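You operate a simulated robot arm through the tools that you are given. There is no shell and no other tool. Be economical: measure what you need, move in short steps, check, and stop when the job is done.

Carry out the task below with a simulated robot arm. There is one attempt and no reset: what you move stays moved.

JOB
Set empty reel two to 100 mm, the yellow slider to 20 mm and the green one to 50 mm.
Fine: reel two lever to HELD before its dial or the green lever moves; green lever to OUT.

It is judged by the outcome, as a careful person would: the job done as asked, and still so three seconds after it is handed in. It fails if anything else is knocked over, pushed out of place, dropped, spilled or broken.

ROBOT AND FRAMES
A 6-joint arm with a two-finger gripper on a trunk, on a base that drives. Base frame: it is fixed to the floor where the robot stands at the start and does not move with it; the origin is under the middle of the robot, x ahead of it, y to its left, z up. Units: m, degrees, N and s.
With the tool pointing down near the work surface it reaches from about 0.3 to 0.74 m from the robot's upright axis, wherever it stands. Its first joint turns from -166.0 to 166.0 degrees. Places, roughly: black roller [-0.5, -2.25, 0.75]; blue catch [0.7, 0.5, 1.1]; clear key [0.6, 0.8, 1.1]; green lever [0.9, 0, 1.3]; green slider [0.9, 0.3, 1.3]; grey lever [1, -0.3, 1.3]; halt button [0.5, 1, 0.8]; isolate switch [1.9, -0.8, 1.4]; less key [0.6, 0.9, 1.1]; more key [0.5, 1, 1.1]; pedal [0.7, -0.1, 0]; red catch [1.1, -0.5, 1.1]; reel one button [0.9, -0.2, 1.3]; reel one dial [1, -0.6, 0.9]; reel one lever [1, -0.4, 1.3]; reel switch [0.6, 0.8, 0.8]. Payload 1.57 kg.
The tool frame sits at the grasp point between the pads (the TCP): z along the fingers, y along the line on which they close. The tips reach 0.021 m beyond it. Largest opening 0.07 m; the body of the gripper starts 0.05 m behind the TCP.
Orientation is that of the tool frame in the base frame, as a unit quaternion [x, y, z, w]. With the fingers straight down and closing along the base's y, the tool's x points along the base's -x, its y along +y and its z along -z.

CONTROLS
- The arm moves only by the tool servo_tool. Its argument "increments" is a list that holds one entry, the list of rows, each a list of 7 numbers: the shift along the tool's x, y, z in m, then the turn, a rotation vector about the tool's x, y, z in degrees, then the closure in counts, from 0 (fully open) to 255 (shut). In form: [[[tx, ty, tz, wx, wy, wz, grip], ...]]. A call has 1 to 20 rows; each row is the pose to reach, as a shift and turn from the pose commanded when the call began, along the tool's axes at that moment. Rows are played at 5 a second. More than 0.05 m and 8.6 degrees between two rows, or a gripper value outside its range, and nothing of the call is played. A pose out of reach is approached as far as the arm can. The call stops where the force on the tool passes 90 N (or 10 N more than at its start, if that is more) or the arm is blocked; 0.2 s more then pass. The fingers move at their own pace and stop on an object; they squeeze with about 30 N. The grip force told is the motor's: it shows also when the fingers shut on nothing. Time passes only in rows, and 0.2 s behind the last, so rows that repeat a pose let the fingers close. It gives the time, the measured TCP pose, the force on the tool (base axes), the opening and the grip force at its end, in the units of the frame above (readings bear some noise), with the torque about the TCP (base axes, N m) and any sound that the robot's microphone picked up.
- Cameras (640 x 400 px; columns grow to the right, rows downward): "scene" is now at [0.0356, 0.1574, 1.5285]; the picture's right is [-0.11, -0.99, 0.00], its down [-0.45, 0.05, -0.89] and it looks along [0.89, -0.10, -0.45] (base axes); focal length 286 px, centre (320, 200). "wrist" rides on the gripper at [0.079, 0.004, -0.081] in the tool frame; the picture's right is [-0.05, 1.00, 0.00], its down [-0.67, -0.04, -0.75] and it looks along [-0.74, -0.04, 0.67] (tool axes); focal length 256 px, centre (320, 200). There is no depth. A picture from a camera that has moved, and an enlarged one, comes with that camera's place and axes in the base frame and with its lens. The place of the scene camera against the robot may be out by one fixed shift of up to 0.025 m in any direction.
- grab_frame(camera): a new picture of that camera. The clock stands still meanwhile.
- steer(legs): drives the robot by 1 to 6 legs, each [ahead, left, turn to the left] in m, m and degrees, along the robot's own axes; the way and the turn of a leg run together, so that a leg with both is an arc; at most 1.5 m and 180 degrees a leg. The arm and the cameras ride along, it lands a little off, and it stops where it bumps. It gives what a move gives.
- turn_head(pan, tilt): turns the head with the scene camera to pan (to the left, within 155 degrees either way) and tilt (down, from -29 to 69), counted from straight ahead of the robot. It gives what a move gives.
- zoom(camera, box): a new picture of the part [left, top, right, bottom] of that camera's present view, enlarged. The clock stands still meanwhile.
- sign_off(): hands the job in; it is judged then, once.

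Work in short steps. Places have to be worked out from the pictures, the camera data and where the tool is seen: move nearer, look again, correct. Check each grasp and each placing, and mend what went wrong. You have 120 turns and 98 pictures in all, those below and enlarged ones among them. Open the gripper and draw the arm clear of the work before you hand the job in, unless the task says otherwise; then end with one line.

The tools are called after "Request:" as name(argument=value, ...) on one line, values as JSON. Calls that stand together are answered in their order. servo_tool: Moves the arm, as the interface text tells. Its arguments: {"type":"object","properties":{"increments":{"type":"array"}},"required":["increments"]} The other tools are called the same way: steer (legs) drives the base; turn_head (pan, tilt) turns the head that bears the scene camera; grab_frame (camera) takes a picture; zoom (camera, box) takes an enlarged picture of a part of a camera's view; sign_off () hands the job in.

At the start:

```text
time_s: 0.0
ee_pos: [0.4692, -0.079, 0.9986]
orientation: [0.0, 1.0, 0.0, 0.0]
wrist_force: [-0.8, -0.5, -0.3]
torque: [0.0, 0.01, 0.01]
finger_gap: 0.0699
gripper_force: 0.1
robot x, y, heading: [0.0005, 0.0001, -0.1]
head pan, tilt: [-6.3, 26.8]
```

scene: 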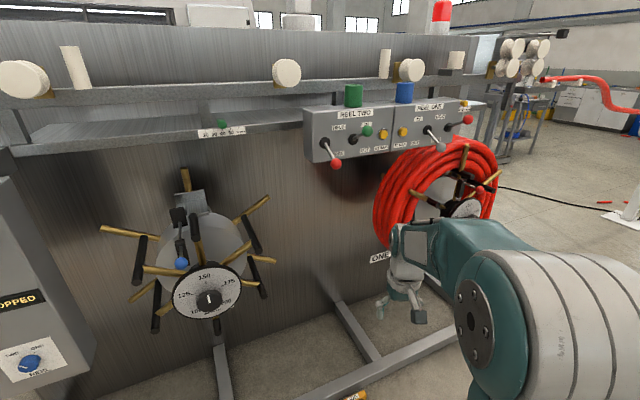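
wrist: 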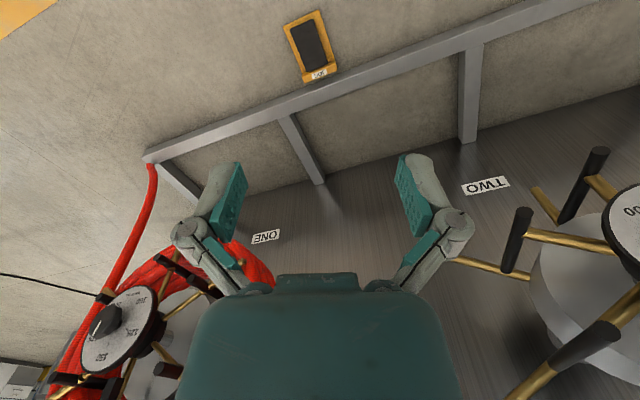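

The scene shows reel two at left with its dial, the lever panel, and the green slider above it. I zoom in on these parts to read the labels.

Request:
zoom(camera="scene", box=[290, 70, 490, 195])

Request:
zoom(camera="scene", box=[100, 110, 300, 235])

Request:
zoom(camera="scene", box=[130, 220, 290, 320])

```text
3.20 times, centred on (390, 132) of scene
camera zoom: at [0.0356, 0.1574, 1.5285], right [-0.11, -0.99, 0.0], down [-0.45, 0.05, -0.89], along [0.89, -0.1, -0.45], focal length 916 px, centre (96, 416)
```

zoom: 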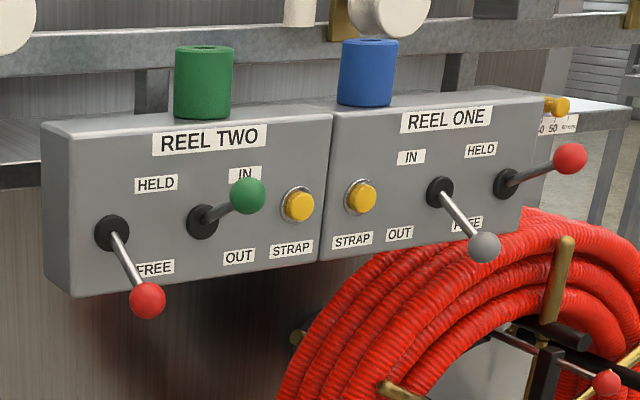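

```text
3.20 times, centred on (200, 172) of scene
camera zoom: at [0.0356, 0.1574, 1.5285], right [-0.11, -0.99, 0.0], down [-0.45, 0.05, -0.89], along [0.89, -0.1, -0.45], focal length 916 px, centre (704, 288)
```

zoom: 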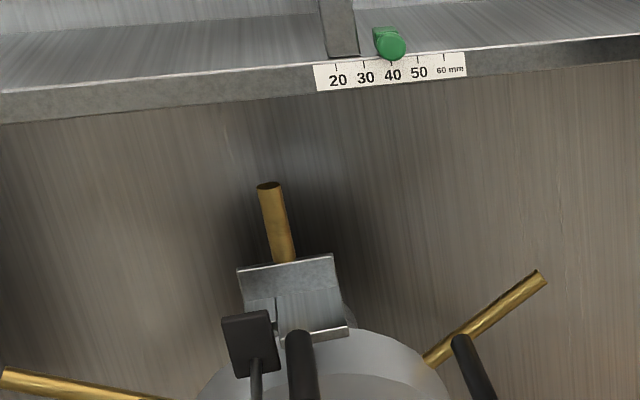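

```text
4.00 times, centred on (210, 270) of scene
camera zoom: at [0.0356, 0.1574, 1.5285], right [-0.11, -0.99, 0.0], down [-0.45, 0.05, -0.89], along [0.89, -0.1, -0.45], focal length 1145 px, centre (760, -80)
```

zoom: 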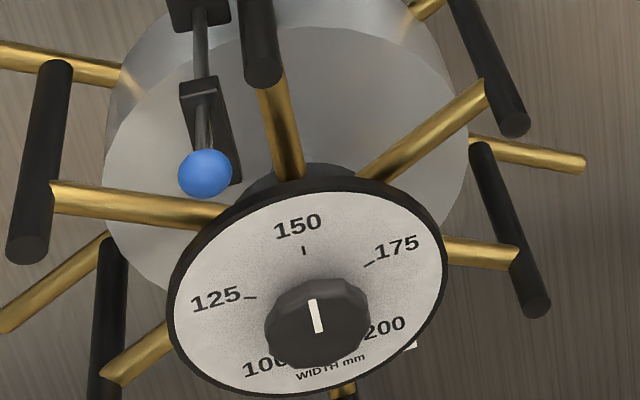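

The reel two lever is at FREE, the green lever at IN, the dial at 150 and the green slider at 40. Next I look for the yellow slider and at the dial's label.

Request:
zoom(camera="scene", box=[440, 80, 520, 130])

Request:
turn_head(pan=-40, tilt=20)

Request:
grab_frame(camera="scene")

Request:
turn_head(pan=25, tilt=25)

Request:
grab_frame(camera="scene")

```text
8.00 times, centred on (480, 105) of scene
camera zoom: at [0.0356, 0.1574, 1.5285], right [-0.11, -0.99, 0.0], down [-0.45, 0.05, -0.89], along [0.89, -0.1, -0.45], focal length 2290 px, centre (-960, 960)
```

zoom: 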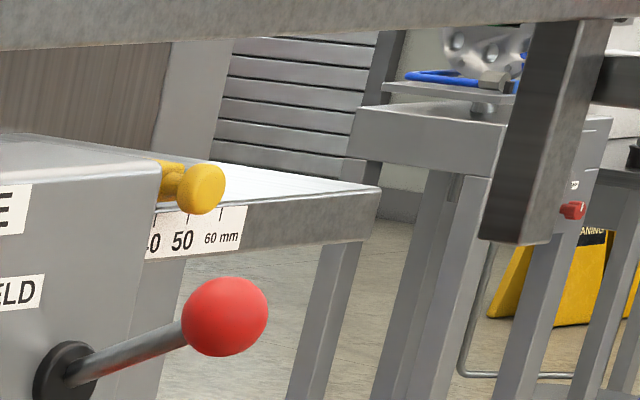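

```text
time_s: 1.0
ee_pos: [0.4683, -0.0791, 0.9983]
orientation: [0.0, 1.0, 0.0, -0.002]
wrist_force: [0.6, -0.3, -1.3]
torque: [-0.01, 0.03, 0.02]
finger_gap: 0.0698
gripper_force: 0.1
robot x, y, heading: [0.0011, -0.0006, -0.1]
head pan, tilt: [-40.0, 20.0]
```

```text
91 pictures are left
camera scene: at [0.0159, 0.1076, 1.5395], right [-0.64, -0.77, 0.0], down [-0.26, 0.22, -0.94], along [0.72, -0.6, -0.34], focal length 286 px, centre (320, 200)
```

scene: 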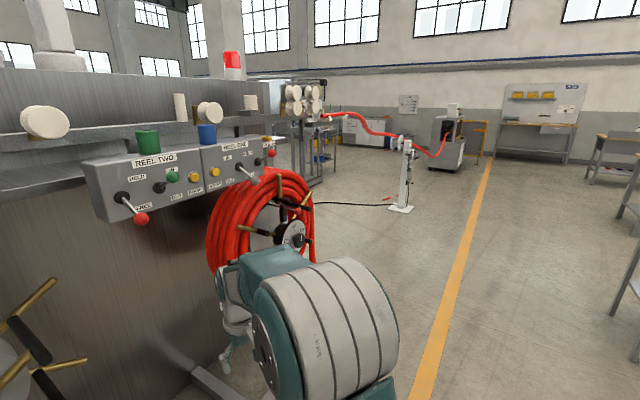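

```text
time_s: 2.4
ee_pos: [0.4688, -0.0796, 0.9992]
orientation: [-0.001, 1.0, 0.0, 0.0]
wrist_force: [-0.4, -0.3, 0.3]
torque: [0.03, 0.04, 0.01]
finger_gap: 0.0702
gripper_force: 0.1
robot x, y, heading: [0.001, -0.0002, -0.0]
head pan, tilt: [25.0, 25.0]
```

```text
90 pictures are left
camera scene: at [0.028, 0.2063, 1.5314], right [0.42, -0.91, 0.0], down [-0.38, -0.18, -0.91], along [0.82, 0.38, -0.42], focal length 286 px, centre (320, 200)
```

scene: 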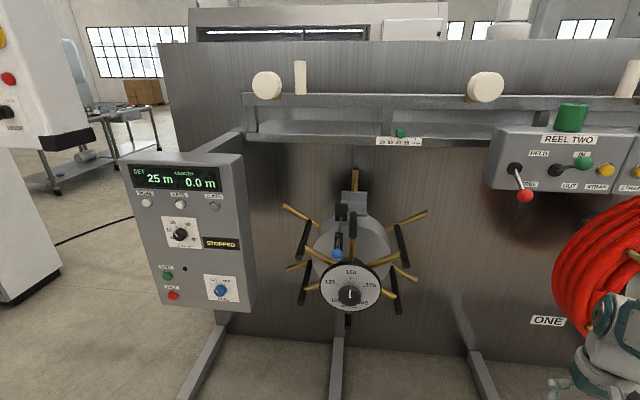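

Triangulating from the three views puts the red ball of the reel two lever near (0.71, 0.04, 1.286) and the green ball near (0.75, -0.04, 1.357). I first turn the tool about its axis and raise it, so it can later point into the panel with the camera on top.

Request:
servo_tool(increments=[[[0, 0, -0.01, 0, 0, 8.5, 255], [0, 0, -0.02, 0, 0, 17, 255], [0, 0, -0.03, 0, 0, 25.5, 255], [0, 0, -0.04, 0, 0, 34, 255], [0, 0, -0.05, 0, 0, 42.5, 255], [0, 0, -0.06, 0, 0, 51, 255], [0, 0, -0.07, 0, 0, 59.5, 255], [0, 0, -0.08, 0, 0, 68, 255], [0, 0, -0.09, 0, 0, 76.5, 255], [0, 0, -0.1, 0, 0, 85, 255], [0, 0, -0.11, 0, 0, 93.5, 255], [0, 0, -0.12, 0, 0, 102, 255], [0, 0, -0.13, 0, 0, 110.5, 255], [0, 0, -0.14, 0, 0, 119, 255], [0, 0, -0.15, 0, 0, 127.5, 255], [0, 0, -0.15, 0, 0, 136, 255], [0, 0, -0.15, 0, 0, 144.5, 255], [0, 0, -0.15, 0, 0, 153, 255], [0, 0, -0.15, 0, 0, 161.5, 255], [0, 0, -0.15, 0, 0, 170, 255]]])

```text
time_s: 6.5
ee_pos: [0.4687, -0.0787, 1.148]
orientation: [0.996, 0.086, -0.001, -0.001]
wrist_force: [0.0, 0.0, 1.0]
torque: [-0.01, -0.01, 0.0]
finger_gap: 0.0001
gripper_force: 28.4
robot x, y, heading: [0.0024, -0.0016, -0.1]
head pan, tilt: [25.0, 25.0]
```

The tool turned cleanly with its x axis now forward at about 10° yaw. Now I pitch it up to horizontal, moving forward slightly.

Request:
servo_tool(increments=[[[0.01, -0.01, 0, 0, 8.2, 0, 255], [0.02, -0.02, 0, 0, 16.4, 0, 255], [0.03, -0.03, 0, 0, 24.6, 0, 255], [0.04, -0.04, 0, 0, 32.8, 0, 255], [0.05, -0.05, 0, 0, 41, 0, 255], [0.05, -0.06, 0, 0, 49.2, 0, 255], [0.05, -0.07, 0, 0, 57.4, 0, 255], [0.05, -0.08, 0, 0, 65.6, 0, 255], [0.05, -0.09, 0, 0, 73.8, 0, 255], [0.05, -0.1, 0, 0, 82, 0, 255], [0.05, -0.1, 0, 0, 90, 0, 255]]])

Request:
grab_frame(camera="wrist")

Request:
grab_frame(camera="scene")

```text
time_s: 8.9
ee_pos: [0.5007, 0.0281, 1.1502]
orientation: [0.704, 0.063, 0.705, -0.062]
wrist_force: [-0.1, -0.5, 0.9]
torque: [0.01, 0.05, 0.02]
finger_gap: 0.0
gripper_force: 28.3
robot x, y, heading: [0.0011, -0.0049, 0.1]
head pan, tilt: [25.0, 25.0]
```

```text
89 pictures are left
camera wrist: at [0.4217, 0.0102, 1.2291], right [0.18, -0.98, -0.05], down [-0.74, -0.1, -0.67], along [0.65, 0.16, -0.74], focal length 256 px, centre (320, 200)
```

wrist: 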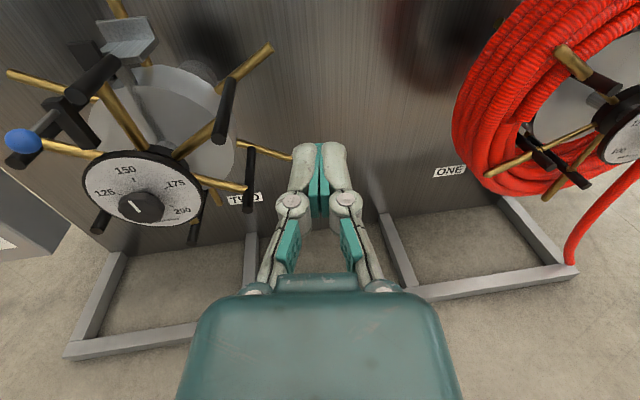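

```text
88 pictures are left
camera scene: at [0.0273, 0.2065, 1.5314], right [0.42, -0.91, 0.0], down [-0.38, -0.18, -0.91], along [0.82, 0.38, -0.42], focal length 286 px, centre (320, 200)
```

scene: 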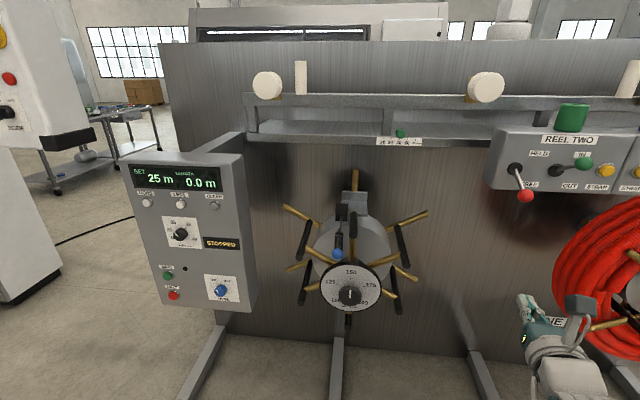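

The horizontal orientation is reached, and the rail lines suggest the wall's inward direction is yawed about 18°. I align to it and rise to just below the red ball to look with the wrist camera.

Request:
servo_tool(increments=[[[0.03, 0.01, 0, 4, 0, 0, 255], [0.06, 0.02, 0.03, 8, 0, 0, 255], [0.09, 0.026, 0.06, 8, 0, 0, 255], [0.1, 0.026, 0.097, 8, 0, 0, 255], [0.1, 0.026, 0.097, 8, 0, 0, 255]]])

Request:
grab_frame(camera="wrist")

Request:
turn_head(pan=0, tilt=15)

Request:
grab_frame(camera="scene")

```text
time_s: 10.2
ee_pos: [0.5995, 0.0224, 1.2499]
orientation: [0.699, 0.111, 0.698, -0.11]
wrist_force: [-0.9, 0.7, 0.3]
torque: [0.03, 0.0, 0.02]
finger_gap: 0.0001
gripper_force: 27.9
robot x, y, heading: [-0.0006, -0.001, -0.2]
head pan, tilt: [25.0, 25.0]
```

```text
87 pictures are left
camera wrist: at [0.5243, -0.0064, 1.3295], right [0.31, -0.95, -0.05], down [-0.72, -0.2, -0.67], along [0.62, 0.24, -0.74], focal length 256 px, centre (320, 200)
```

wrist: 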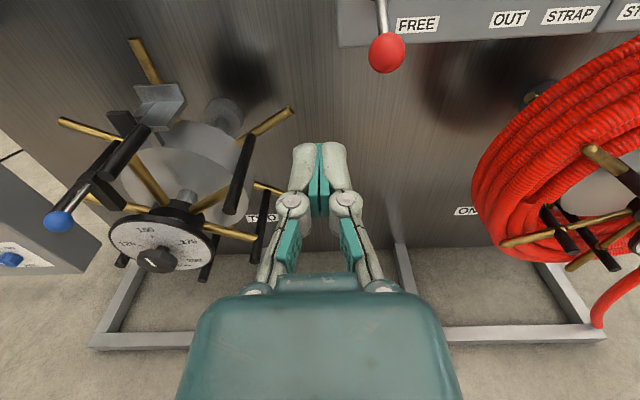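

```text
time_s: 11.0
ee_pos: [0.5989, 0.0219, 1.2495]
orientation: [0.699, 0.111, 0.698, -0.11]
wrist_force: [-0.9, 0.1, -0.1]
torque: [-0.01, -0.02, -0.03]
finger_gap: 0.0001
gripper_force: 29.0
robot x, y, heading: [0.0036, 0.0006, 0.1]
head pan, tilt: [0.0, 15.0]
```

```text
86 pictures are left
camera scene: at [0.0377, 0.1678, 1.5476], right [0.0, -1.0, 0.0], down [-0.26, 0.0, -0.97], along [0.97, 0.0, -0.26], focal length 286 px, centre (320, 200)
```

scene: 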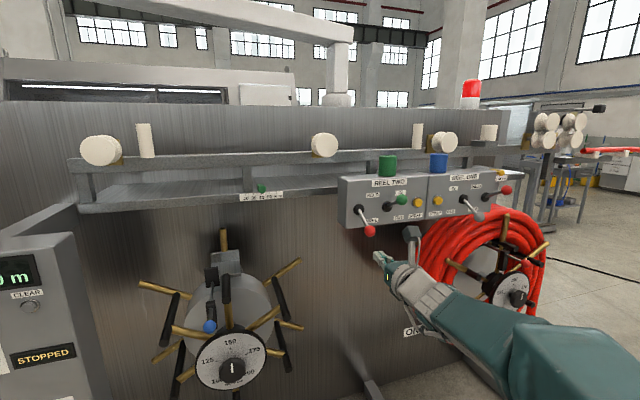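

The red ball is visible in the wrist view; I shift sideways and take a second wrist view to triangulate it without the scene camera's offset.

Request:
servo_tool(increments=[[[0.01, 0.04, 0, 0, 0, 0, 255], [0.02, 0.08, 0, 0, 0, 0, 255], [0.02, 0.08, 0, 0, 0, 0, 255]]])

Request:
grab_frame(camera="wrist")

```text
time_s: 11.8
ee_pos: [0.6231, -0.0554, 1.2689]
orientation: [0.698, 0.111, 0.699, -0.111]
wrist_force: [0.9, 0.6, -0.1]
torque: [-0.02, 0.0, -0.02]
finger_gap: 0.0002
gripper_force: 28.3
robot x, y, heading: [0.0009, 0.0023, 0.0]
head pan, tilt: [0.0, 15.0]
```

```text
85 pictures are left
camera wrist: at [0.5477, -0.0828, 1.3487], right [0.31, -0.95, -0.05], down [-0.72, -0.2, -0.67], along [0.62, 0.24, -0.74], focal length 256 px, centre (320, 200)
```

wrist: 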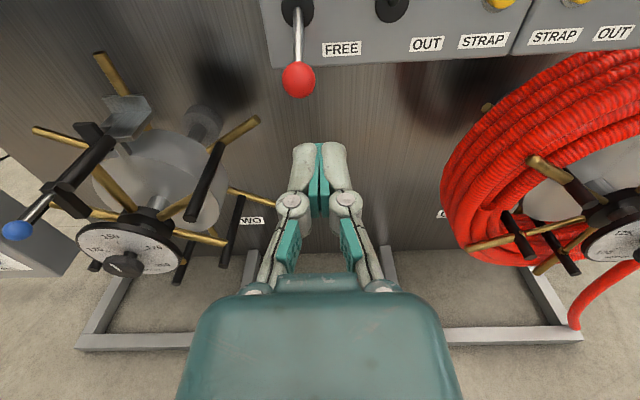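

Wrist triangulation gives the red ball at about (0.775, 0.018, 1.247), radius ~16 mm, pivot near z 1.29. I drop below it and slide the closed fingers under the ball.

Request:
servo_tool(increments=[[[-0.04, -0.0225, 0.01, 0, 0, 0, 255], [-0.064, -0.0225, 0.05, 0, 0, 0, 255], [-0.064, -0.0225, 0.09, 0, 0, 0, 255], [-0.064, -0.0225, 0.125, 0, 0, 0, 255], [-0.064, -0.0225, 0.157, 0, 0, 0, 255], [-0.064, -0.0225, 0.157, 0, 0, 0, 255]]])

Request:
grab_frame(camera="wrist")

Request:
zoom(camera="scene", box=[320, 150, 480, 250])

```text
time_s: 13.2
ee_pos: [0.7641, 0.01, 1.2048]
orientation: [0.699, 0.11, 0.698, -0.11]
wrist_force: [0.4, -0.2, -0.2]
torque: [-0.03, 0.0, 0.02]
finger_gap: 0.0
gripper_force: 28.6
robot x, y, heading: [-0.0002, 0.0023, 0.2]
head pan, tilt: [0.0, 15.0]
```

```text
84 pictures are left
camera wrist: at [0.689, -0.0175, 1.285], right [0.31, -0.95, -0.05], down [-0.72, -0.2, -0.67], along [0.62, 0.24, -0.74], focal length 256 px, centre (320, 200)
```

wrist: 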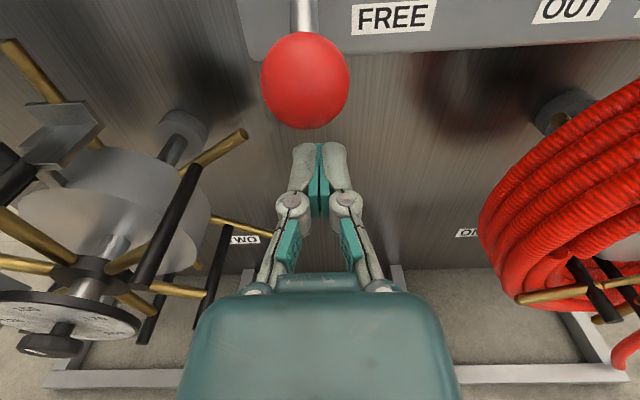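

```text
4.00 times, centred on (400, 200) of scene
camera zoom: at [0.0387, 0.1677, 1.5476], right [0.0, -1.0, 0.0], down [-0.26, 0.0, -0.97], along [0.97, 0.0, -0.26], focal length 1145 px, centre (0, 200)
```

zoom: 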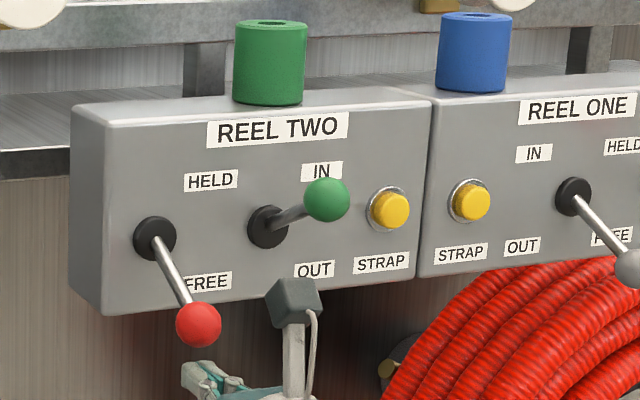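

The fingertip is right under the ball. I now lift slowly to swing the lever up to HELD.

Request:
servo_tool(increments=[[[0.015, 0, 0, 0, 0, 0, 255], [0.03, 0, 0, 0, 0, 0, 255], [0.045, 0, 0, 0, 0, 0, 255], [0.06, 0, 0, 0, 0, 0, 255], [0.07, 0, 0, 0, 0, 0, 255], [0.08, 0, 0, 0, 0, 0, 255], [0.09, 0, 0, 0, 0, 0, 255], [0.1, 0, 0, 0, 0, 0, 255], [0.106, 0, 0, 0, 0, 0, 255]]])

Request:
grab_frame(camera="wrist")

Request:
zoom(camera="scene", box=[320, 150, 480, 250])

```text
time_s: 15.2
ee_pos: [0.7693, 0.0132, 1.3019]
orientation: [0.704, 0.11, 0.693, -0.11]
wrist_force: [-11.2, 0.2, -33.7]
torque: [-0.14, 0.05, 0.18]
finger_gap: 0.0
gripper_force: 28.7
robot x, y, heading: [0.0012, 0.0027, -0.0]
head pan, tilt: [0.0, 15.0]
```

```text
82 pictures are left
camera wrist: at [0.6953, -0.0151, 1.383], right [0.31, -0.95, -0.06], down [-0.73, -0.2, -0.66], along [0.61, 0.24, -0.75], focal length 256 px, centre (320, 200)
```

wrist: 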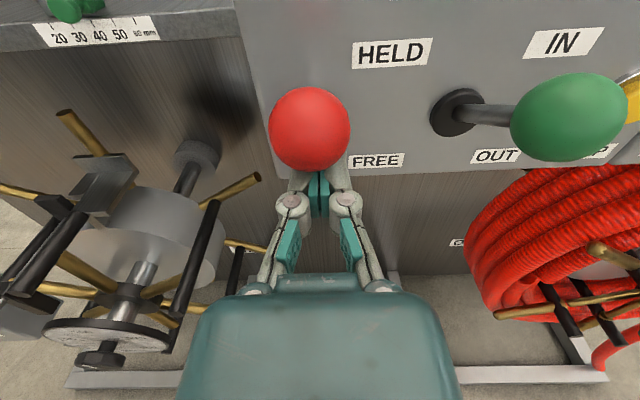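

```text
4.00 times, centred on (400, 200) of scene
camera zoom: at [0.0403, 0.168, 1.5474], right [0.0, -1.0, 0.0], down [-0.26, 0.0, -0.97], along [0.97, 0.0, -0.26], focal length 1145 px, centre (0, 200)
```

zoom: 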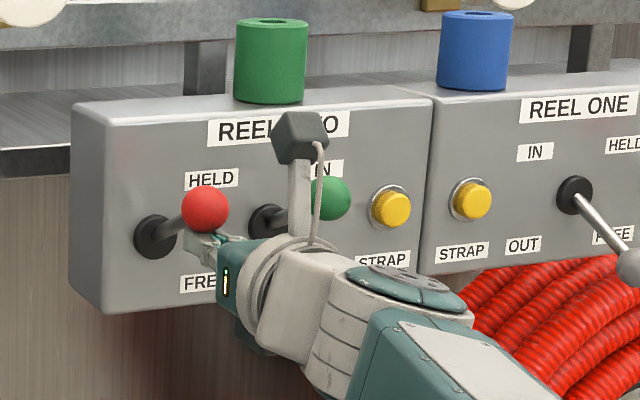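

The red lever now shows the same tilt as the green lever in its upper position, with 34 N of reaction suggesting its stop. I lower the fingers and check that it stays.

Request:
servo_tool(increments=[[[-0.02, 0, 0, 0, 0, 0, 255], [-0.05, 0, 0, 0, 0, 0, 255], [-0.05, 0, -0.04, 0, 0, 0, 255], [-0.05, 0, -0.08, 0, 0, 0, 255], [-0.05, 0, -0.12, 0, 0, 0, 255]]])

Request:
zoom(camera="scene", box=[320, 150, 480, 250])

```text
time_s: 16.4
ee_pos: [0.651, -0.0286, 1.2587]
orientation: [0.699, 0.109, 0.698, -0.11]
wrist_force: [0.3, -0.1, 0.2]
torque: [0.01, -0.04, 0.0]
finger_gap: 0.0
gripper_force: 29.2
robot x, y, heading: [0.0045, -0.002, 0.1]
head pan, tilt: [0.0, 15.0]
```

```text
4.00 times, centred on (400, 200) of scene
camera zoom: at [0.0379, 0.1671, 1.5477], right [0.0, -1.0, 0.0], down [-0.26, 0.0, -0.97], along [0.97, 0.0, -0.26], focal length 1145 px, centre (0, 200)
```

zoom: 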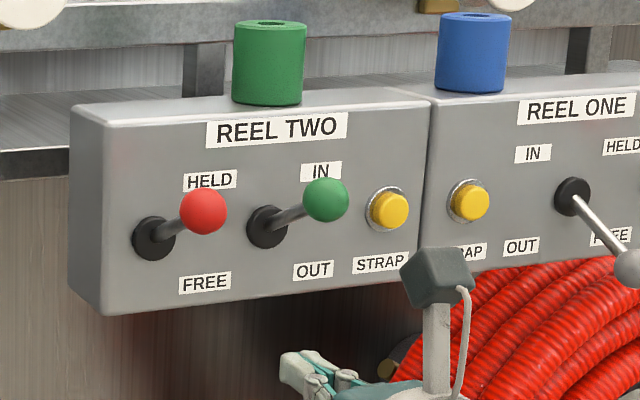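

HELD stayed put. The green ball is at about (0.806, -0.075, 1.326) with the panel yaw confirmed at ~18°, so I rise and move above it.

Request:
servo_tool(increments=[[[0.04, 0.02, 0, 0, 0, 0, 255], [0.08, 0.055, 0, 0, 0, 0, 255], [0.108, 0.0916, 0.02, 0, 0, 0, 255], [0.108, 0.0916, 0.06, 0, 0, 0, 255], [0.108, 0.0916, 0.09, 0, 0, 0, 255], [0.108, 0.0916, 0.09, 0, 0, 0, 255]]])

Request:
grab_frame(camera="wrist")

```text
refused: row 2 steps farther than a row can; nothing moved
```

```text
79 pictures are left
camera wrist: at [0.5759, -0.0569, 1.3395], right [0.31, -0.95, -0.05], down [-0.72, -0.2, -0.67], along [0.62, 0.24, -0.74], focal length 256 px, centre (320, 200)
```

wrist: 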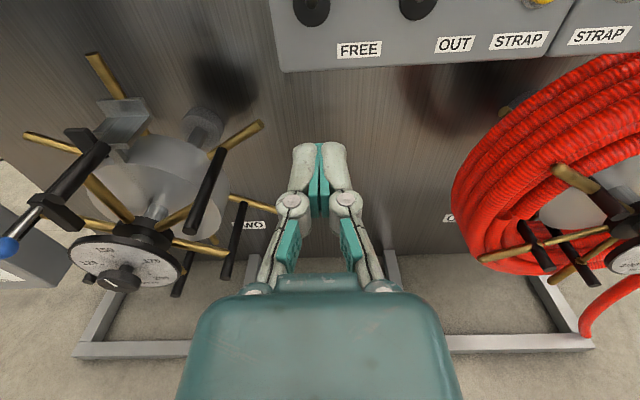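

That call was refused for a step slightly over 5 cm; I resend it with smaller steps.

Request:
servo_tool(increments=[[[0.035, 0.02, 0, 0, 0, 0, 255], [0.07, 0.045, 0, 0, 0, 0, 255], [0.1, 0.07, 0.01, 0, 0, 0, 255], [0.108, 0.0916, 0.03, 0, 0, 0, 255], [0.108, 0.0916, 0.06, 0, 0, 0, 255], [0.108, 0.0916, 0.09, 0, 0, 0, 255], [0.108, 0.0916, 0.09, 0, 0, 0, 255]]])

Request:
grab_frame(camera="wrist")

```text
time_s: 18.0
ee_pos: [0.7692, -0.0846, 1.3664]
orientation: [0.699, 0.111, 0.697, -0.111]
wrist_force: [0.4, 0.3, 0.6]
torque: [0.03, 0.01, -0.01]
finger_gap: 0.0
gripper_force: 28.4
robot x, y, heading: [-0.0026, 0.0006, -0.3]
head pan, tilt: [0.0, 15.0]
```

```text
78 pictures are left
camera wrist: at [0.6937, -0.113, 1.4469], right [0.31, -0.95, -0.05], down [-0.72, -0.2, -0.67], along [0.62, 0.24, -0.74], focal length 256 px, centre (320, 200)
```

wrist: 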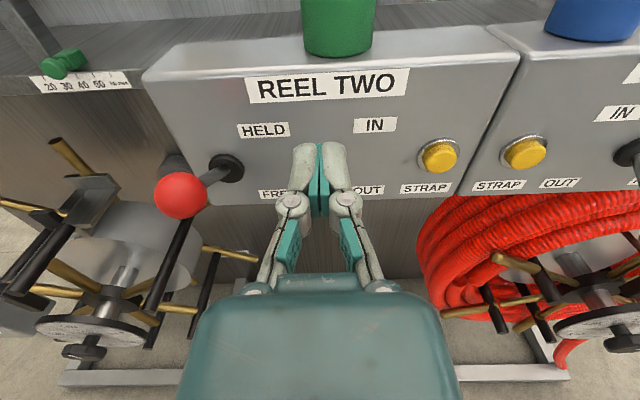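

The fingers hover above the green ball, which is hidden behind them. I move in 2 cm more and press down slowly towards OUT.

Request:
servo_tool(increments=[[[0, 0, 0.025, 0, 0, 0, 255], [-0.015, 0, 0.025, 0, 0, 0, 255], [-0.03, 0, 0.025, 0, 0, 0, 255], [-0.045, 0, 0.025, 0, 0, 0, 255], [-0.06, 0, 0.025, 0, 0, 0, 255], [-0.07, 0, 0.025, 0, 0, 0, 255], [-0.08, 0, 0.025, 0, 0, 0, 255], [-0.09, 0, 0.025, 0, 0, 0, 255], [-0.1, 0, 0.025, 0, 0, 0, 255], [-0.104, 0, 0.025, 0, 0, 0, 255]]])

Request:
grab_frame(camera="wrist")

Request:
zoom(camera="scene", box=[320, 150, 480, 250])

```text
time_s: 20.2
ee_pos: [0.7893, -0.0764, 1.2682]
orientation: [0.696, 0.112, 0.7, -0.111]
wrist_force: [4.2, -0.2, 13.4]
torque: [0.03, -0.22, -0.09]
finger_gap: 0.0061
gripper_force: 28.7
robot x, y, heading: [0.0003, -0.0026, 0.0]
head pan, tilt: [0.0, 15.0]
```

```text
77 pictures are left
camera wrist: at [0.7134, -0.1052, 1.3467], right [0.31, -0.95, -0.05], down [-0.72, -0.2, -0.67], along [0.63, 0.24, -0.74], focal length 256 px, centre (320, 200)
```

wrist: 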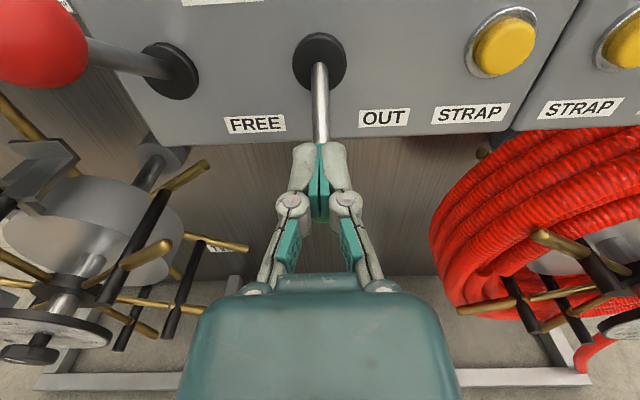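

```text
4.00 times, centred on (400, 200) of scene
camera zoom: at [0.0381, 0.1673, 1.5477], right [0.0, -1.0, 0.0], down [-0.26, 0.0, -0.97], along [0.97, 0.0, -0.26], focal length 1145 px, centre (0, 200)
```

zoom: 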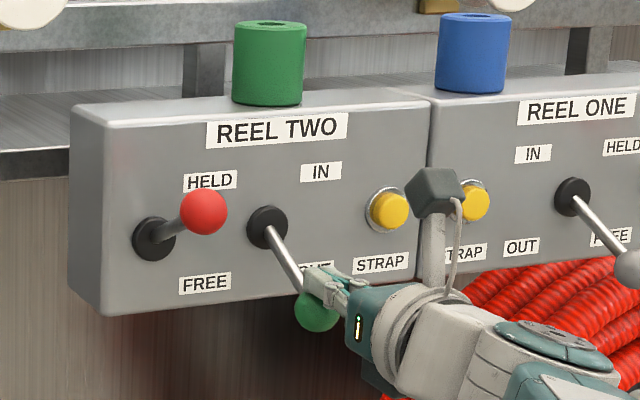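

The lever is down at OUT, and its rod is wedged slightly between the finger tips. I open slightly, rise a little and retreat.

Request:
servo_tool(increments=[[[0.004, 0, 0, 0, 0, 0, 170], [0.004, 0, 0, 0, 0, 0, 170], [0.016, 0, 0, 0, 0, 0, 170], [0.016, 0, -0.04, 0, 0, 0, 170], [0.016, 0, -0.08, 0, 0, 0, 170], [0.016, 0, -0.12, 0, 0, 0, 255], [0.016, 0, -0.12, 0, 0, 0, 255]]])

Request:
zoom(camera="scene", box=[320, 150, 480, 250])

Request:
grab_frame(camera="wrist")

```text
time_s: 21.8
ee_pos: [0.6773, -0.1143, 1.2802]
orientation: [0.698, 0.11, 0.699, -0.11]
wrist_force: [-0.6, 0.4, -0.4]
torque: [0.01, -0.01, 0.01]
finger_gap: 0.0
gripper_force: 28.7
robot x, y, heading: [-0.0008, 0.0004, -0.3]
head pan, tilt: [0.0, 15.0]
```

```text
4.00 times, centred on (400, 200) of scene
camera zoom: at [0.038, 0.1669, 1.5477], right [0.0, -1.0, 0.0], down [-0.26, 0.0, -0.97], along [0.97, 0.0, -0.26], focal length 1145 px, centre (0, 200)
```

zoom: 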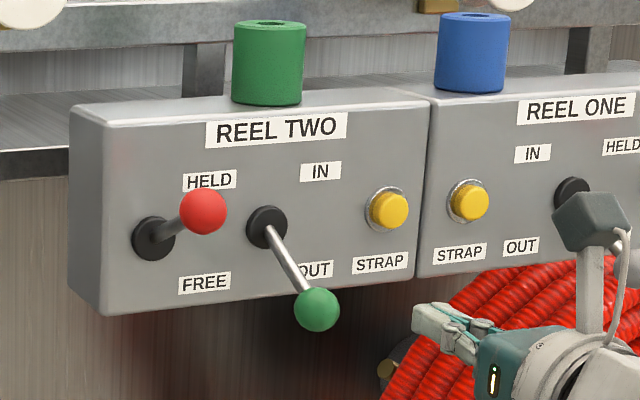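

```text
74 pictures are left
camera wrist: at [0.6016, -0.1425, 1.3607], right [0.31, -0.95, -0.05], down [-0.72, -0.2, -0.67], along [0.62, 0.24, -0.74], focal length 256 px, centre (320, 200)
```

wrist: 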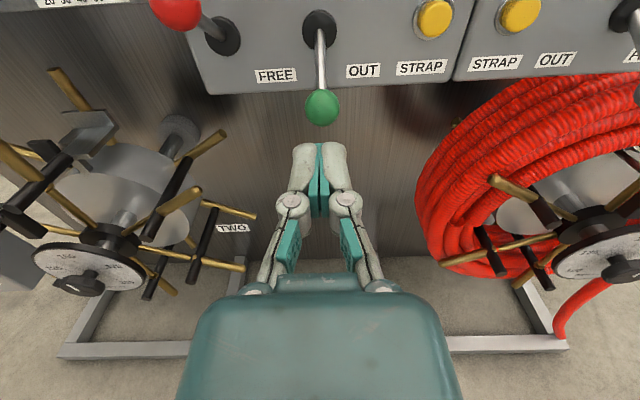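

Green lever is at OUT. Triangulation puts the reel two knob at about (0.65, 0.39, 0.905); I back away and move across in front of it, keeping distance from the spokes and the blue catch.

Request:
servo_tool(increments=[[[0, 0, -0.045, 0, 0, 0, 255], [0, 0, -0.09, 0, 0, 0, 255], [-0.0277, -0.0375, -0.1, 0, 0, 0, 0], [-0.0554, -0.075, -0.1, 0, 0, 0, 0], [-0.083, -0.1125, -0.1, 0, 0, 0, 0], [-0.111, -0.15, -0.1, 0, 0, 0, 0], [-0.1385, -0.1875, -0.1, 0, 0, 0, 0], [-0.166, -0.225, -0.1, 0, 0, 0, 0], [-0.194, -0.2625, -0.1, 0, 0, 0, 0], [-0.2216, -0.3, -0.1, 0, 0, 0, 0], [-0.249, -0.3375, -0.1, 0, 0, 0, 0], [-0.277, -0.375, -0.1, 0, 0, 0, 0], [-0.305, -0.4125, -0.1, 0, 0, 0, 0], [-0.332, -0.45, -0.1, 0, 0, 0, 0], [-0.36, -0.488, -0.1, 0, 0, 0, 0], [-0.36, -0.488, -0.06, 0, 0, 0, 0], [-0.36, -0.488, -0.02, 0, 0, 0, 0], [-0.36, -0.488, -0.02, 0, 0, 0, 0]]])

Request:
grab_frame(camera="wrist")

```text
time_s: 25.6
ee_pos: [0.5578, 0.1488, 0.9323]
orientation: [0.692, 0.157, 0.687, -0.156]
wrist_force: [0.3, 0.8, 0.0]
torque: [-0.04, -0.01, 0.03]
finger_gap: 0.0699
gripper_force: 0.0
out of reach, approached as far as the arm can: row 9, 10, 11, 12, 13, 14, 15, 16, 17, 18
robot x, y, heading: [0.0023, -0.0007, -0.1]
head pan, tilt: [0.0, 15.0]
```

```text
73 pictures are left
camera wrist: at [0.4864, 0.1098, 1.0131], right [0.43, -0.9, -0.05], down [-0.69, -0.29, -0.66], along [0.58, 0.32, -0.75], focal length 256 px, centre (320, 200)
```

wrist: 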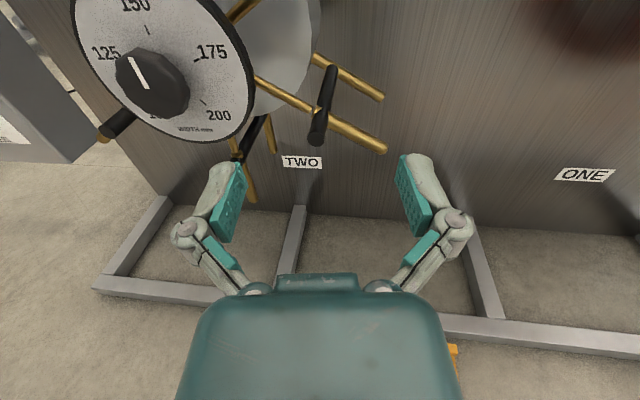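

The arm cannot reach so far sideways with this orientation. I drive the base back 0.15 m and left 0.25 m so the knob comes straight ahead.

Request:
steer(legs=[[-0.15, 0, 0], [0, 0.25, 0]])

Request:
servo_tool(increments=[[[0, 0, 0, 0, 0, 0, 0]]])

Request:
grab_frame(camera="wrist")

```text
time_s: 28.5
ee_pos: [0.4037, 0.393, 0.9333]
orientation: [0.692, 0.156, 0.686, -0.159]
wrist_force: [0.0, 0.3, 0.4]
torque: [-0.02, 0.02, 0.06]
finger_gap: 0.0701
gripper_force: 0.0
robot x, y, heading: [-0.1529, 0.2509, -0.1]
head pan, tilt: [0.0, 15.0]
```

```text
time_s: 28.9
ee_pos: [0.4016, 0.3987, 0.9321]
orientation: [0.693, 0.157, 0.686, -0.156]
wrist_force: [0.2, -0.6, -0.4]
torque: [0.01, 0.01, 0.02]
finger_gap: 0.07
gripper_force: 0.1
robot x, y, heading: [-0.1539, 0.2527, -0.1]
head pan, tilt: [0.0, 15.0]
```

```text
72 pictures are left
camera wrist: at [0.3319, 0.3599, 1.0135], right [0.43, -0.9, -0.05], down [-0.69, -0.29, -0.66], along [0.58, 0.32, -0.75], focal length 256 px, centre (320, 200)
```

wrist: 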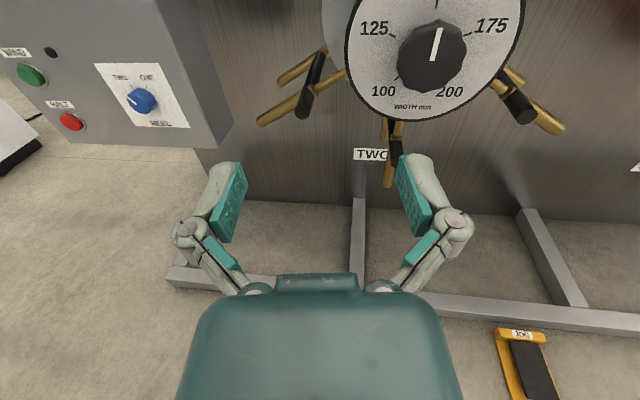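

The knob is now ahead at about (0.645, 0.383, 0.908). I zoom in on the dial to judge its size and scale.

Request:
zoom(camera="wrist", box=[340, 0, 532, 120])

```text
3.33 times, centred on (436, 60) of wrist
camera zoom: at [0.3319, 0.3599, 1.0135], right [0.43, -0.9, -0.05], down [-0.69, -0.29, -0.66], along [0.58, 0.32, -0.75], focal length 853 px, centre (-67, 667)
```

zoom: 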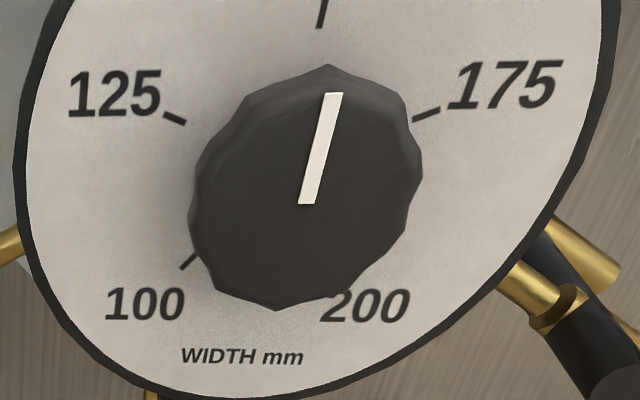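

The knob is about 60–65 mm across, so the open fingers fit with little room. I approach to 6 cm in front, squared to the wall, for a precise look.

Request:
servo_tool(increments=[[[-0.01, 0.03, 0.03, -4, 0, 0, 0], [-0.02, 0.06, 0.06, -7.7, 0, 0, 0], [-0.027, 0.09, 0.09, -7.7, 0, 0, 0], [-0.027, 0.111, 0.12, -7.7, 0, 0, 0], [-0.027, 0.111, 0.153, -7.7, 0, 0, 0], [-0.027, 0.111, 0.153, -7.7, 0, 0, 0]]])

Request:
grab_frame(camera="wrist")

```text
time_s: 30.3
ee_pos: [0.5897, 0.3617, 0.908]
orientation: [0.702, 0.115, 0.694, -0.112]
wrist_force: [-0.8, 1.0, 0.2]
torque: [-0.01, 0.01, 0.03]
finger_gap: 0.07
gripper_force: 0.1
out of reach, approached as far as the arm can: row 1, 2, 3, 5, 6
robot x, y, heading: [-0.1544, 0.2498, -0.0]
head pan, tilt: [0.0, 15.0]
```

```text
70 pictures are left
camera wrist: at [0.5153, 0.3322, 0.9876], right [0.32, -0.95, -0.05], down [-0.72, -0.21, -0.66], along [0.61, 0.25, -0.75], focal length 256 px, centre (320, 200)
```

wrist: 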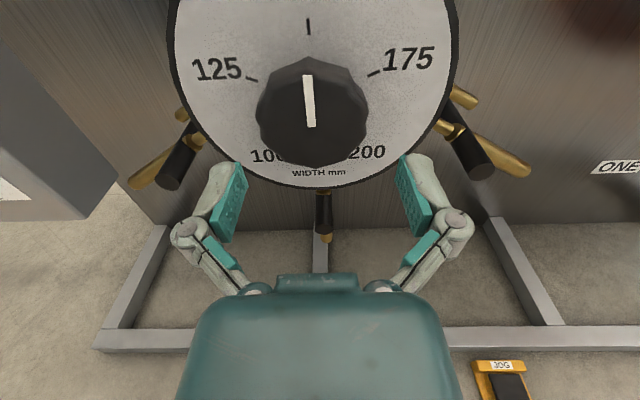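

The arm is at its reach limit here, so I'll need the base closer. First I zoom to see the knob's true width.

Request:
zoom(camera="wrist", box=[232, 10, 392, 190])

Request:
servo_tool(increments=[[[0, 0, -0.04, 0, 0, 0, 0], [0, 0, -0.08, 0, 0, 0, 0], [0, 0, -0.12, 0, 0, 0, 0]]])

Request:
steer(legs=[[0.1, 0, 0]])

Request:
grab_frame(camera="wrist")

```text
2.22 times, centred on (312, 100) of wrist
camera zoom: at [0.5153, 0.3322, 0.9876], right [0.32, -0.95, -0.05], down [-0.72, -0.21, -0.66], along [0.61, 0.25, -0.75], focal length 569 px, centre (338, 422)
```

zoom: 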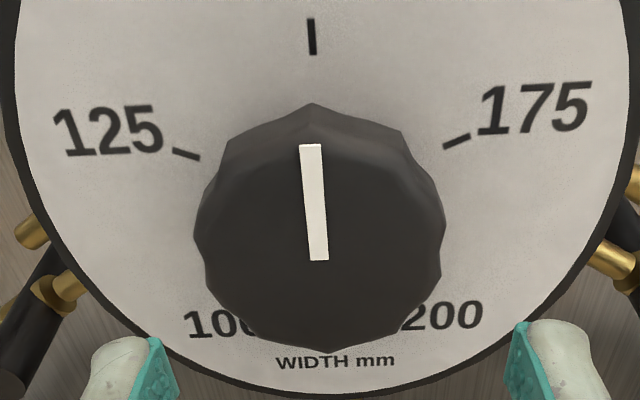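

```text
time_s: 31.1
ee_pos: [0.4751, 0.3242, 0.9067]
orientation: [0.701, 0.111, 0.696, -0.109]
wrist_force: [0.0, -0.2, 0.5]
torque: [0.0, 0.0, 0.02]
finger_gap: 0.0701
gripper_force: 0.1
robot x, y, heading: [-0.1546, 0.2508, -0.3]
head pan, tilt: [0.0, 15.0]
```

```text
time_s: 32.2
ee_pos: [0.5726, 0.3256, 0.9061]
orientation: [0.701, 0.112, 0.695, -0.11]
wrist_force: [0.0, 0.0, -0.6]
torque: [-0.02, 0.02, -0.01]
finger_gap: 0.0699
gripper_force: 0.1
robot x, y, heading: [-0.0573, 0.2494, -0.1]
head pan, tilt: [0.0, 15.0]
```

```text
68 pictures are left
camera wrist: at [0.498, 0.2969, 0.9872], right [0.31, -0.95, -0.05], down [-0.72, -0.2, -0.66], along [0.62, 0.24, -0.75], focal length 256 px, centre (320, 200)
```

wrist: 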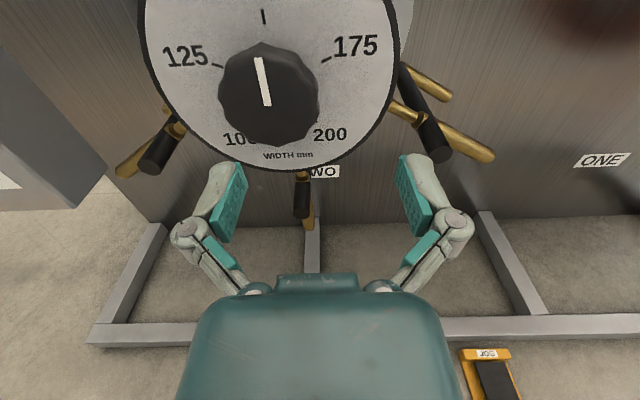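

The dial's ticks, triangulated from two views, give its axis at tangential -0.1675, z 0.9005, dial plane at n 0.7636, and 70° per 25 mm (so 140° to turn). I align with that axis just short of the knob.

Request:
servo_tool(increments=[[[-0.003, -0.018, 0, 0, 0, 0, 0], [-0.0056, -0.0348, 0.015, 0, 0, 0, 0], [-0.0056, -0.0348, 0.03, 0, 0, 0, 0], [-0.0056, -0.0348, 0.03, 0, 0, 0, 0]]])

Request:
grab_frame(camera="wrist")

```text
time_s: 33.2
ee_pos: [0.5953, 0.3461, 0.9021]
orientation: [0.7, 0.118, 0.694, -0.116]
wrist_force: [0.7, -0.2, 0.0]
torque: [0.01, -0.01, -0.01]
finger_gap: 0.0699
gripper_force: 0.1
out of reach, approached as far as the arm can: row 1, 2, 3, 4
robot x, y, heading: [-0.0569, 0.2478, 0.1]
head pan, tilt: [0.0, 15.0]
```

```text
67 pictures are left
camera wrist: at [0.5204, 0.3162, 0.9822], right [0.33, -0.94, -0.05], down [-0.72, -0.21, -0.66], along [0.61, 0.25, -0.75], focal length 256 px, centre (320, 200)
```

wrist: 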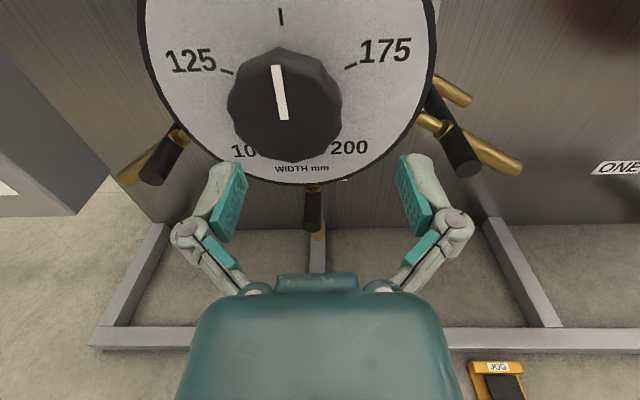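

The arm again hits a limit when the target sits left of the robot, so I'll turn the base to face the wall squarely. I back off 0.2 m and turn 18° left, then bring the arm straight ahead.

Request:
steer(legs=[[-0.2, 0, 0], [0, 0, 18]])

Request:
servo_tool(increments=[[[0, 0.025, -0.03, -4, 0, 0, 0], [0, 0.05, -0.06, -8, 0, 0, 0], [0, 0.075, -0.09, -12, 0, 0, 0], [0, 0.1, -0.12, -16, 0, 0, 0], [0, 0.1, -0.14, -19, 0, 0, 0], [0, 0.1, -0.14, -19, 0, 0, 0]]])

```text
time_s: 35.8
ee_pos: [0.3371, 0.5453, 0.902]
orientation: [0.673, 0.229, 0.666, -0.226]
wrist_force: [-0.3, -0.2, 0.6]
torque: [-0.01, -0.01, -0.03]
finger_gap: 0.07
gripper_force: 0.0
robot x, y, heading: [-0.2494, 0.2511, 18.1]
head pan, tilt: [0.0, 15.0]
```

```text
time_s: 37.2
ee_pos: [0.2904, 0.3438, 0.905]
orientation: [0.699, 0.123, 0.694, -0.119]
wrist_force: [0.8, 0.8, 0.1]
torque: [0.0, 0.01, 0.0]
finger_gap: 0.0699
gripper_force: 0.1
out of reach, approached as far as the arm can: row 1, 2, 3, 4, 5, 6
robot x, y, heading: [-0.2541, 0.2523, 18.2]
head pan, tilt: [0.0, 15.0]
```

The pattern of limits suggests the tool must stay yawed well left of the arm's own direction. I'll therefore stand further left, base near (-0.02, 0.42) with heading 10°, so the knob lies to the robot's right front.

Request:
steer(legs=[[0, 0, -8], [0, 0.125, 0], [0.26, 0, 0]])

Request:
servo_tool(increments=[[[0, 0.03, 0, 0, 0, 0, 0], [0, 0.06, 0, 2, 0, 0, 0], [0, 0.06, 0, 2, 0, 0, 0]]])

Request:
grab_frame(camera="wrist")

```text
time_s: 40.5
ee_pos: [0.5314, 0.4338, 0.9042]
orientation: [0.707, 0.072, 0.7, -0.07]
wrist_force: [-0.3, 0.2, 0.8]
torque: [-0.01, 0.0, 0.0]
finger_gap: 0.0701
gripper_force: 0.0
robot x, y, heading: [-0.0183, 0.423, 10.0]
head pan, tilt: [0.0, 15.0]
```

```text
time_s: 41.3
ee_pos: [0.5433, 0.3771, 0.9048]
orientation: [0.705, 0.086, 0.699, -0.082]
wrist_force: [0.2, 0.0, 0.1]
torque: [0.03, 0.01, 0.0]
finger_gap: 0.07
gripper_force: 0.1
robot x, y, heading: [-0.0147, 0.4201, 9.9]
head pan, tilt: [0.0, 15.0]
```

```text
66 pictures are left
camera wrist: at [0.465, 0.3547, 0.9842], right [0.23, -0.97, -0.05], down [-0.74, -0.14, -0.66], along [0.63, 0.19, -0.75], focal length 256 px, centre (320, 200)
```

wrist: 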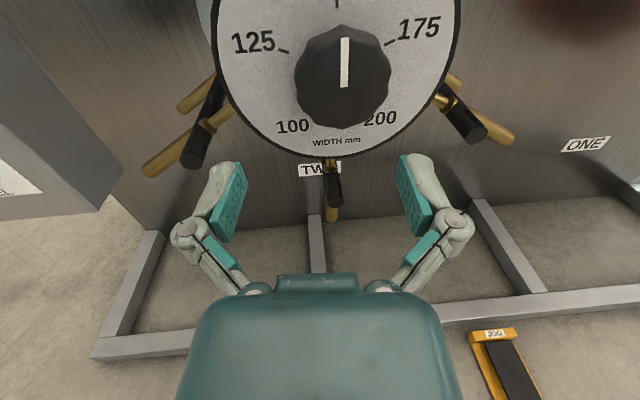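

Within reach now. I square the yaw to 18° and line up on the dial axis, 5 cm short of the knob face.

Request:
servo_tool(increments=[[[-0.002, 0.01, 0.02, 2, 0.3, 0, 0], [-0.0043, 0.02, 0.0432, 4.4, 0.5, 0, 0], [-0.0043, 0.02, 0.0432, 4.4, 0.5, 0, 0], [-0.0043, 0.02, 0.0432, 4.4, 0.5, 0, 0]]])

Request:
grab_frame(camera="wrist")

```text
time_s: 42.3
ee_pos: [0.5897, 0.368, 0.8976]
orientation: [0.699, 0.111, 0.699, -0.109]
wrist_force: [0.2, -0.1, 0.0]
torque: [0.02, -0.01, 0.0]
finger_gap: 0.0701
gripper_force: 0.1
robot x, y, heading: [-0.0187, 0.4227, 9.8]
head pan, tilt: [0.0, 15.0]
```

```text
65 pictures are left
camera wrist: at [0.512, 0.3389, 0.9776], right [0.31, -0.95, -0.05], down [-0.72, -0.2, -0.67], along [0.62, 0.24, -0.74], focal length 256 px, centre (320, 200)
```

wrist: 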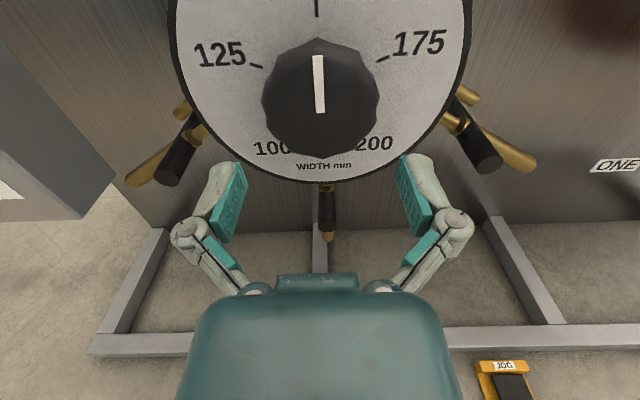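

The knob centre sits exactly on the tool axis column. I creep forward until the tips are just short of the knob face and check the clearances.

Request:
servo_tool(increments=[[[0.0025, 0, 0.012, 0, 0, 0, 0], [0.0025, 0, 0.024, 0, 0, 0, 0], [0.0025, 0, 0.024, 0, 0, 0, 0]]])

Request:
zoom(camera="wrist", box=[160, 20, 480, 220])

```text
time_s: 43.1
ee_pos: [0.6132, 0.3744, 0.9023]
orientation: [0.699, 0.111, 0.699, -0.108]
wrist_force: [-0.3, -0.1, 0.4]
torque: [-0.02, -0.01, -0.02]
finger_gap: 0.0699
gripper_force: 0.1
robot x, y, heading: [-0.0195, 0.4183, 9.7]
head pan, tilt: [0.0, 15.0]
```

```text
2.00 times, centred on (320, 120) of wrist
camera zoom: at [0.5372, 0.3461, 0.9812], right [0.31, -0.95, -0.05], down [-0.72, -0.2, -0.67], along [0.62, 0.24, -0.74], focal length 512 px, centre (320, 360)
```

zoom: 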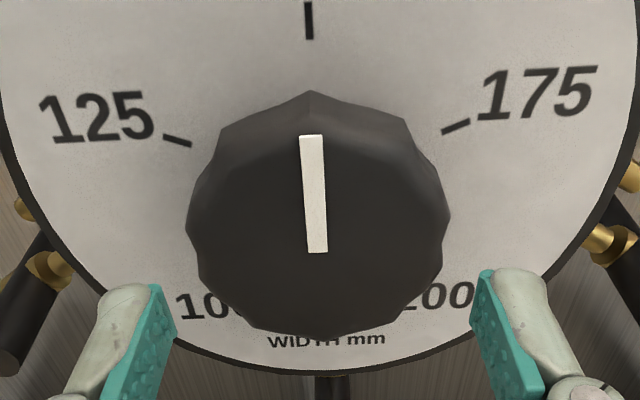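

The knob is about 65 mm across with ~2.5 mm per side clearance and is centred within a millimetre. I slide the open fingers over it in small steps.

Request:
servo_tool(increments=[[[-0.001, -0.0007, 0.008, 0, 0, 0, 0], [-0.001, -0.0007, 0.016, 0, 0, 0, 0], [-0.001, -0.0007, 0.022, 0, 0, 0, 0]]])

Request:
grab_frame(camera="wrist")

```text
time_s: 43.9
ee_pos: [0.6323, 0.3833, 0.9011]
orientation: [0.699, 0.111, 0.698, -0.108]
wrist_force: [0.1, -0.6, 0.1]
torque: [0.03, 0.0, 0.05]
finger_gap: 0.0699
gripper_force: 0.2
robot x, y, heading: [-0.0135, 0.4181, 10.0]
head pan, tilt: [0.0, 15.0]
```

```text
63 pictures are left
camera wrist: at [0.5562, 0.3542, 0.9802], right [0.31, -0.95, -0.05], down [-0.72, -0.2, -0.67], along [0.62, 0.24, -0.74], focal length 256 px, centre (320, 200)
```

wrist: 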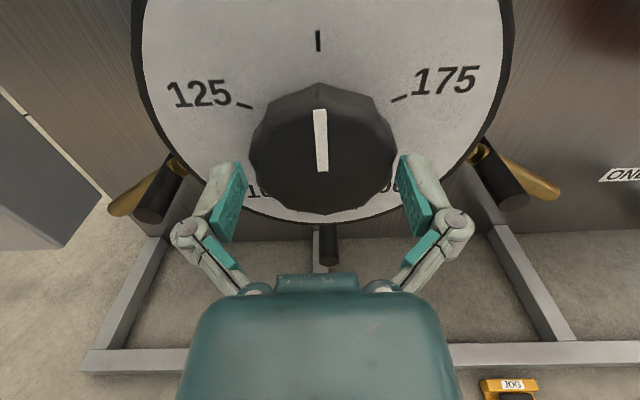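

No contact and still centred. I advance 9 mm more and close the grip.

Request:
servo_tool(increments=[[[0, 0, 0.005, 0, 0, 0, 0], [0, 0, 0.009, 0, 0, 0, 0], [0, 0, 0.009, 0, 0, 0, 60], [0, 0, 0.009, 0, 0, 0, 255], [0, 0, 0.009, 0, 0, 0, 255]]])

Request:
grab_frame(camera="wrist")

```text
time_s: 45.1
ee_pos: [0.6408, 0.3853, 0.901]
orientation: [0.699, 0.11, 0.699, -0.108]
wrist_force: [-8.3, -4.0, -0.1]
torque: [0.12, -0.3, -0.4]
finger_gap: 0.0677
gripper_force: 32.0
robot x, y, heading: [-0.0174, 0.4209, 10.3]
head pan, tilt: [0.0, 15.0]
```

```text
62 pictures are left
camera wrist: at [0.5648, 0.3556, 0.9815], right [0.31, -0.95, -0.05], down [-0.72, -0.2, -0.67], along [0.62, 0.24, -0.74], focal length 256 px, centre (320, 200)
```

wrist: 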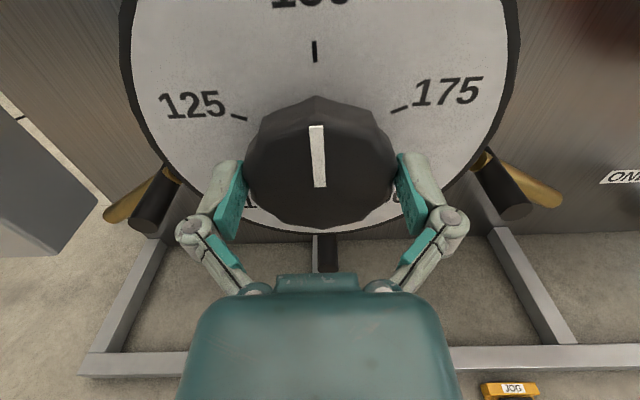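

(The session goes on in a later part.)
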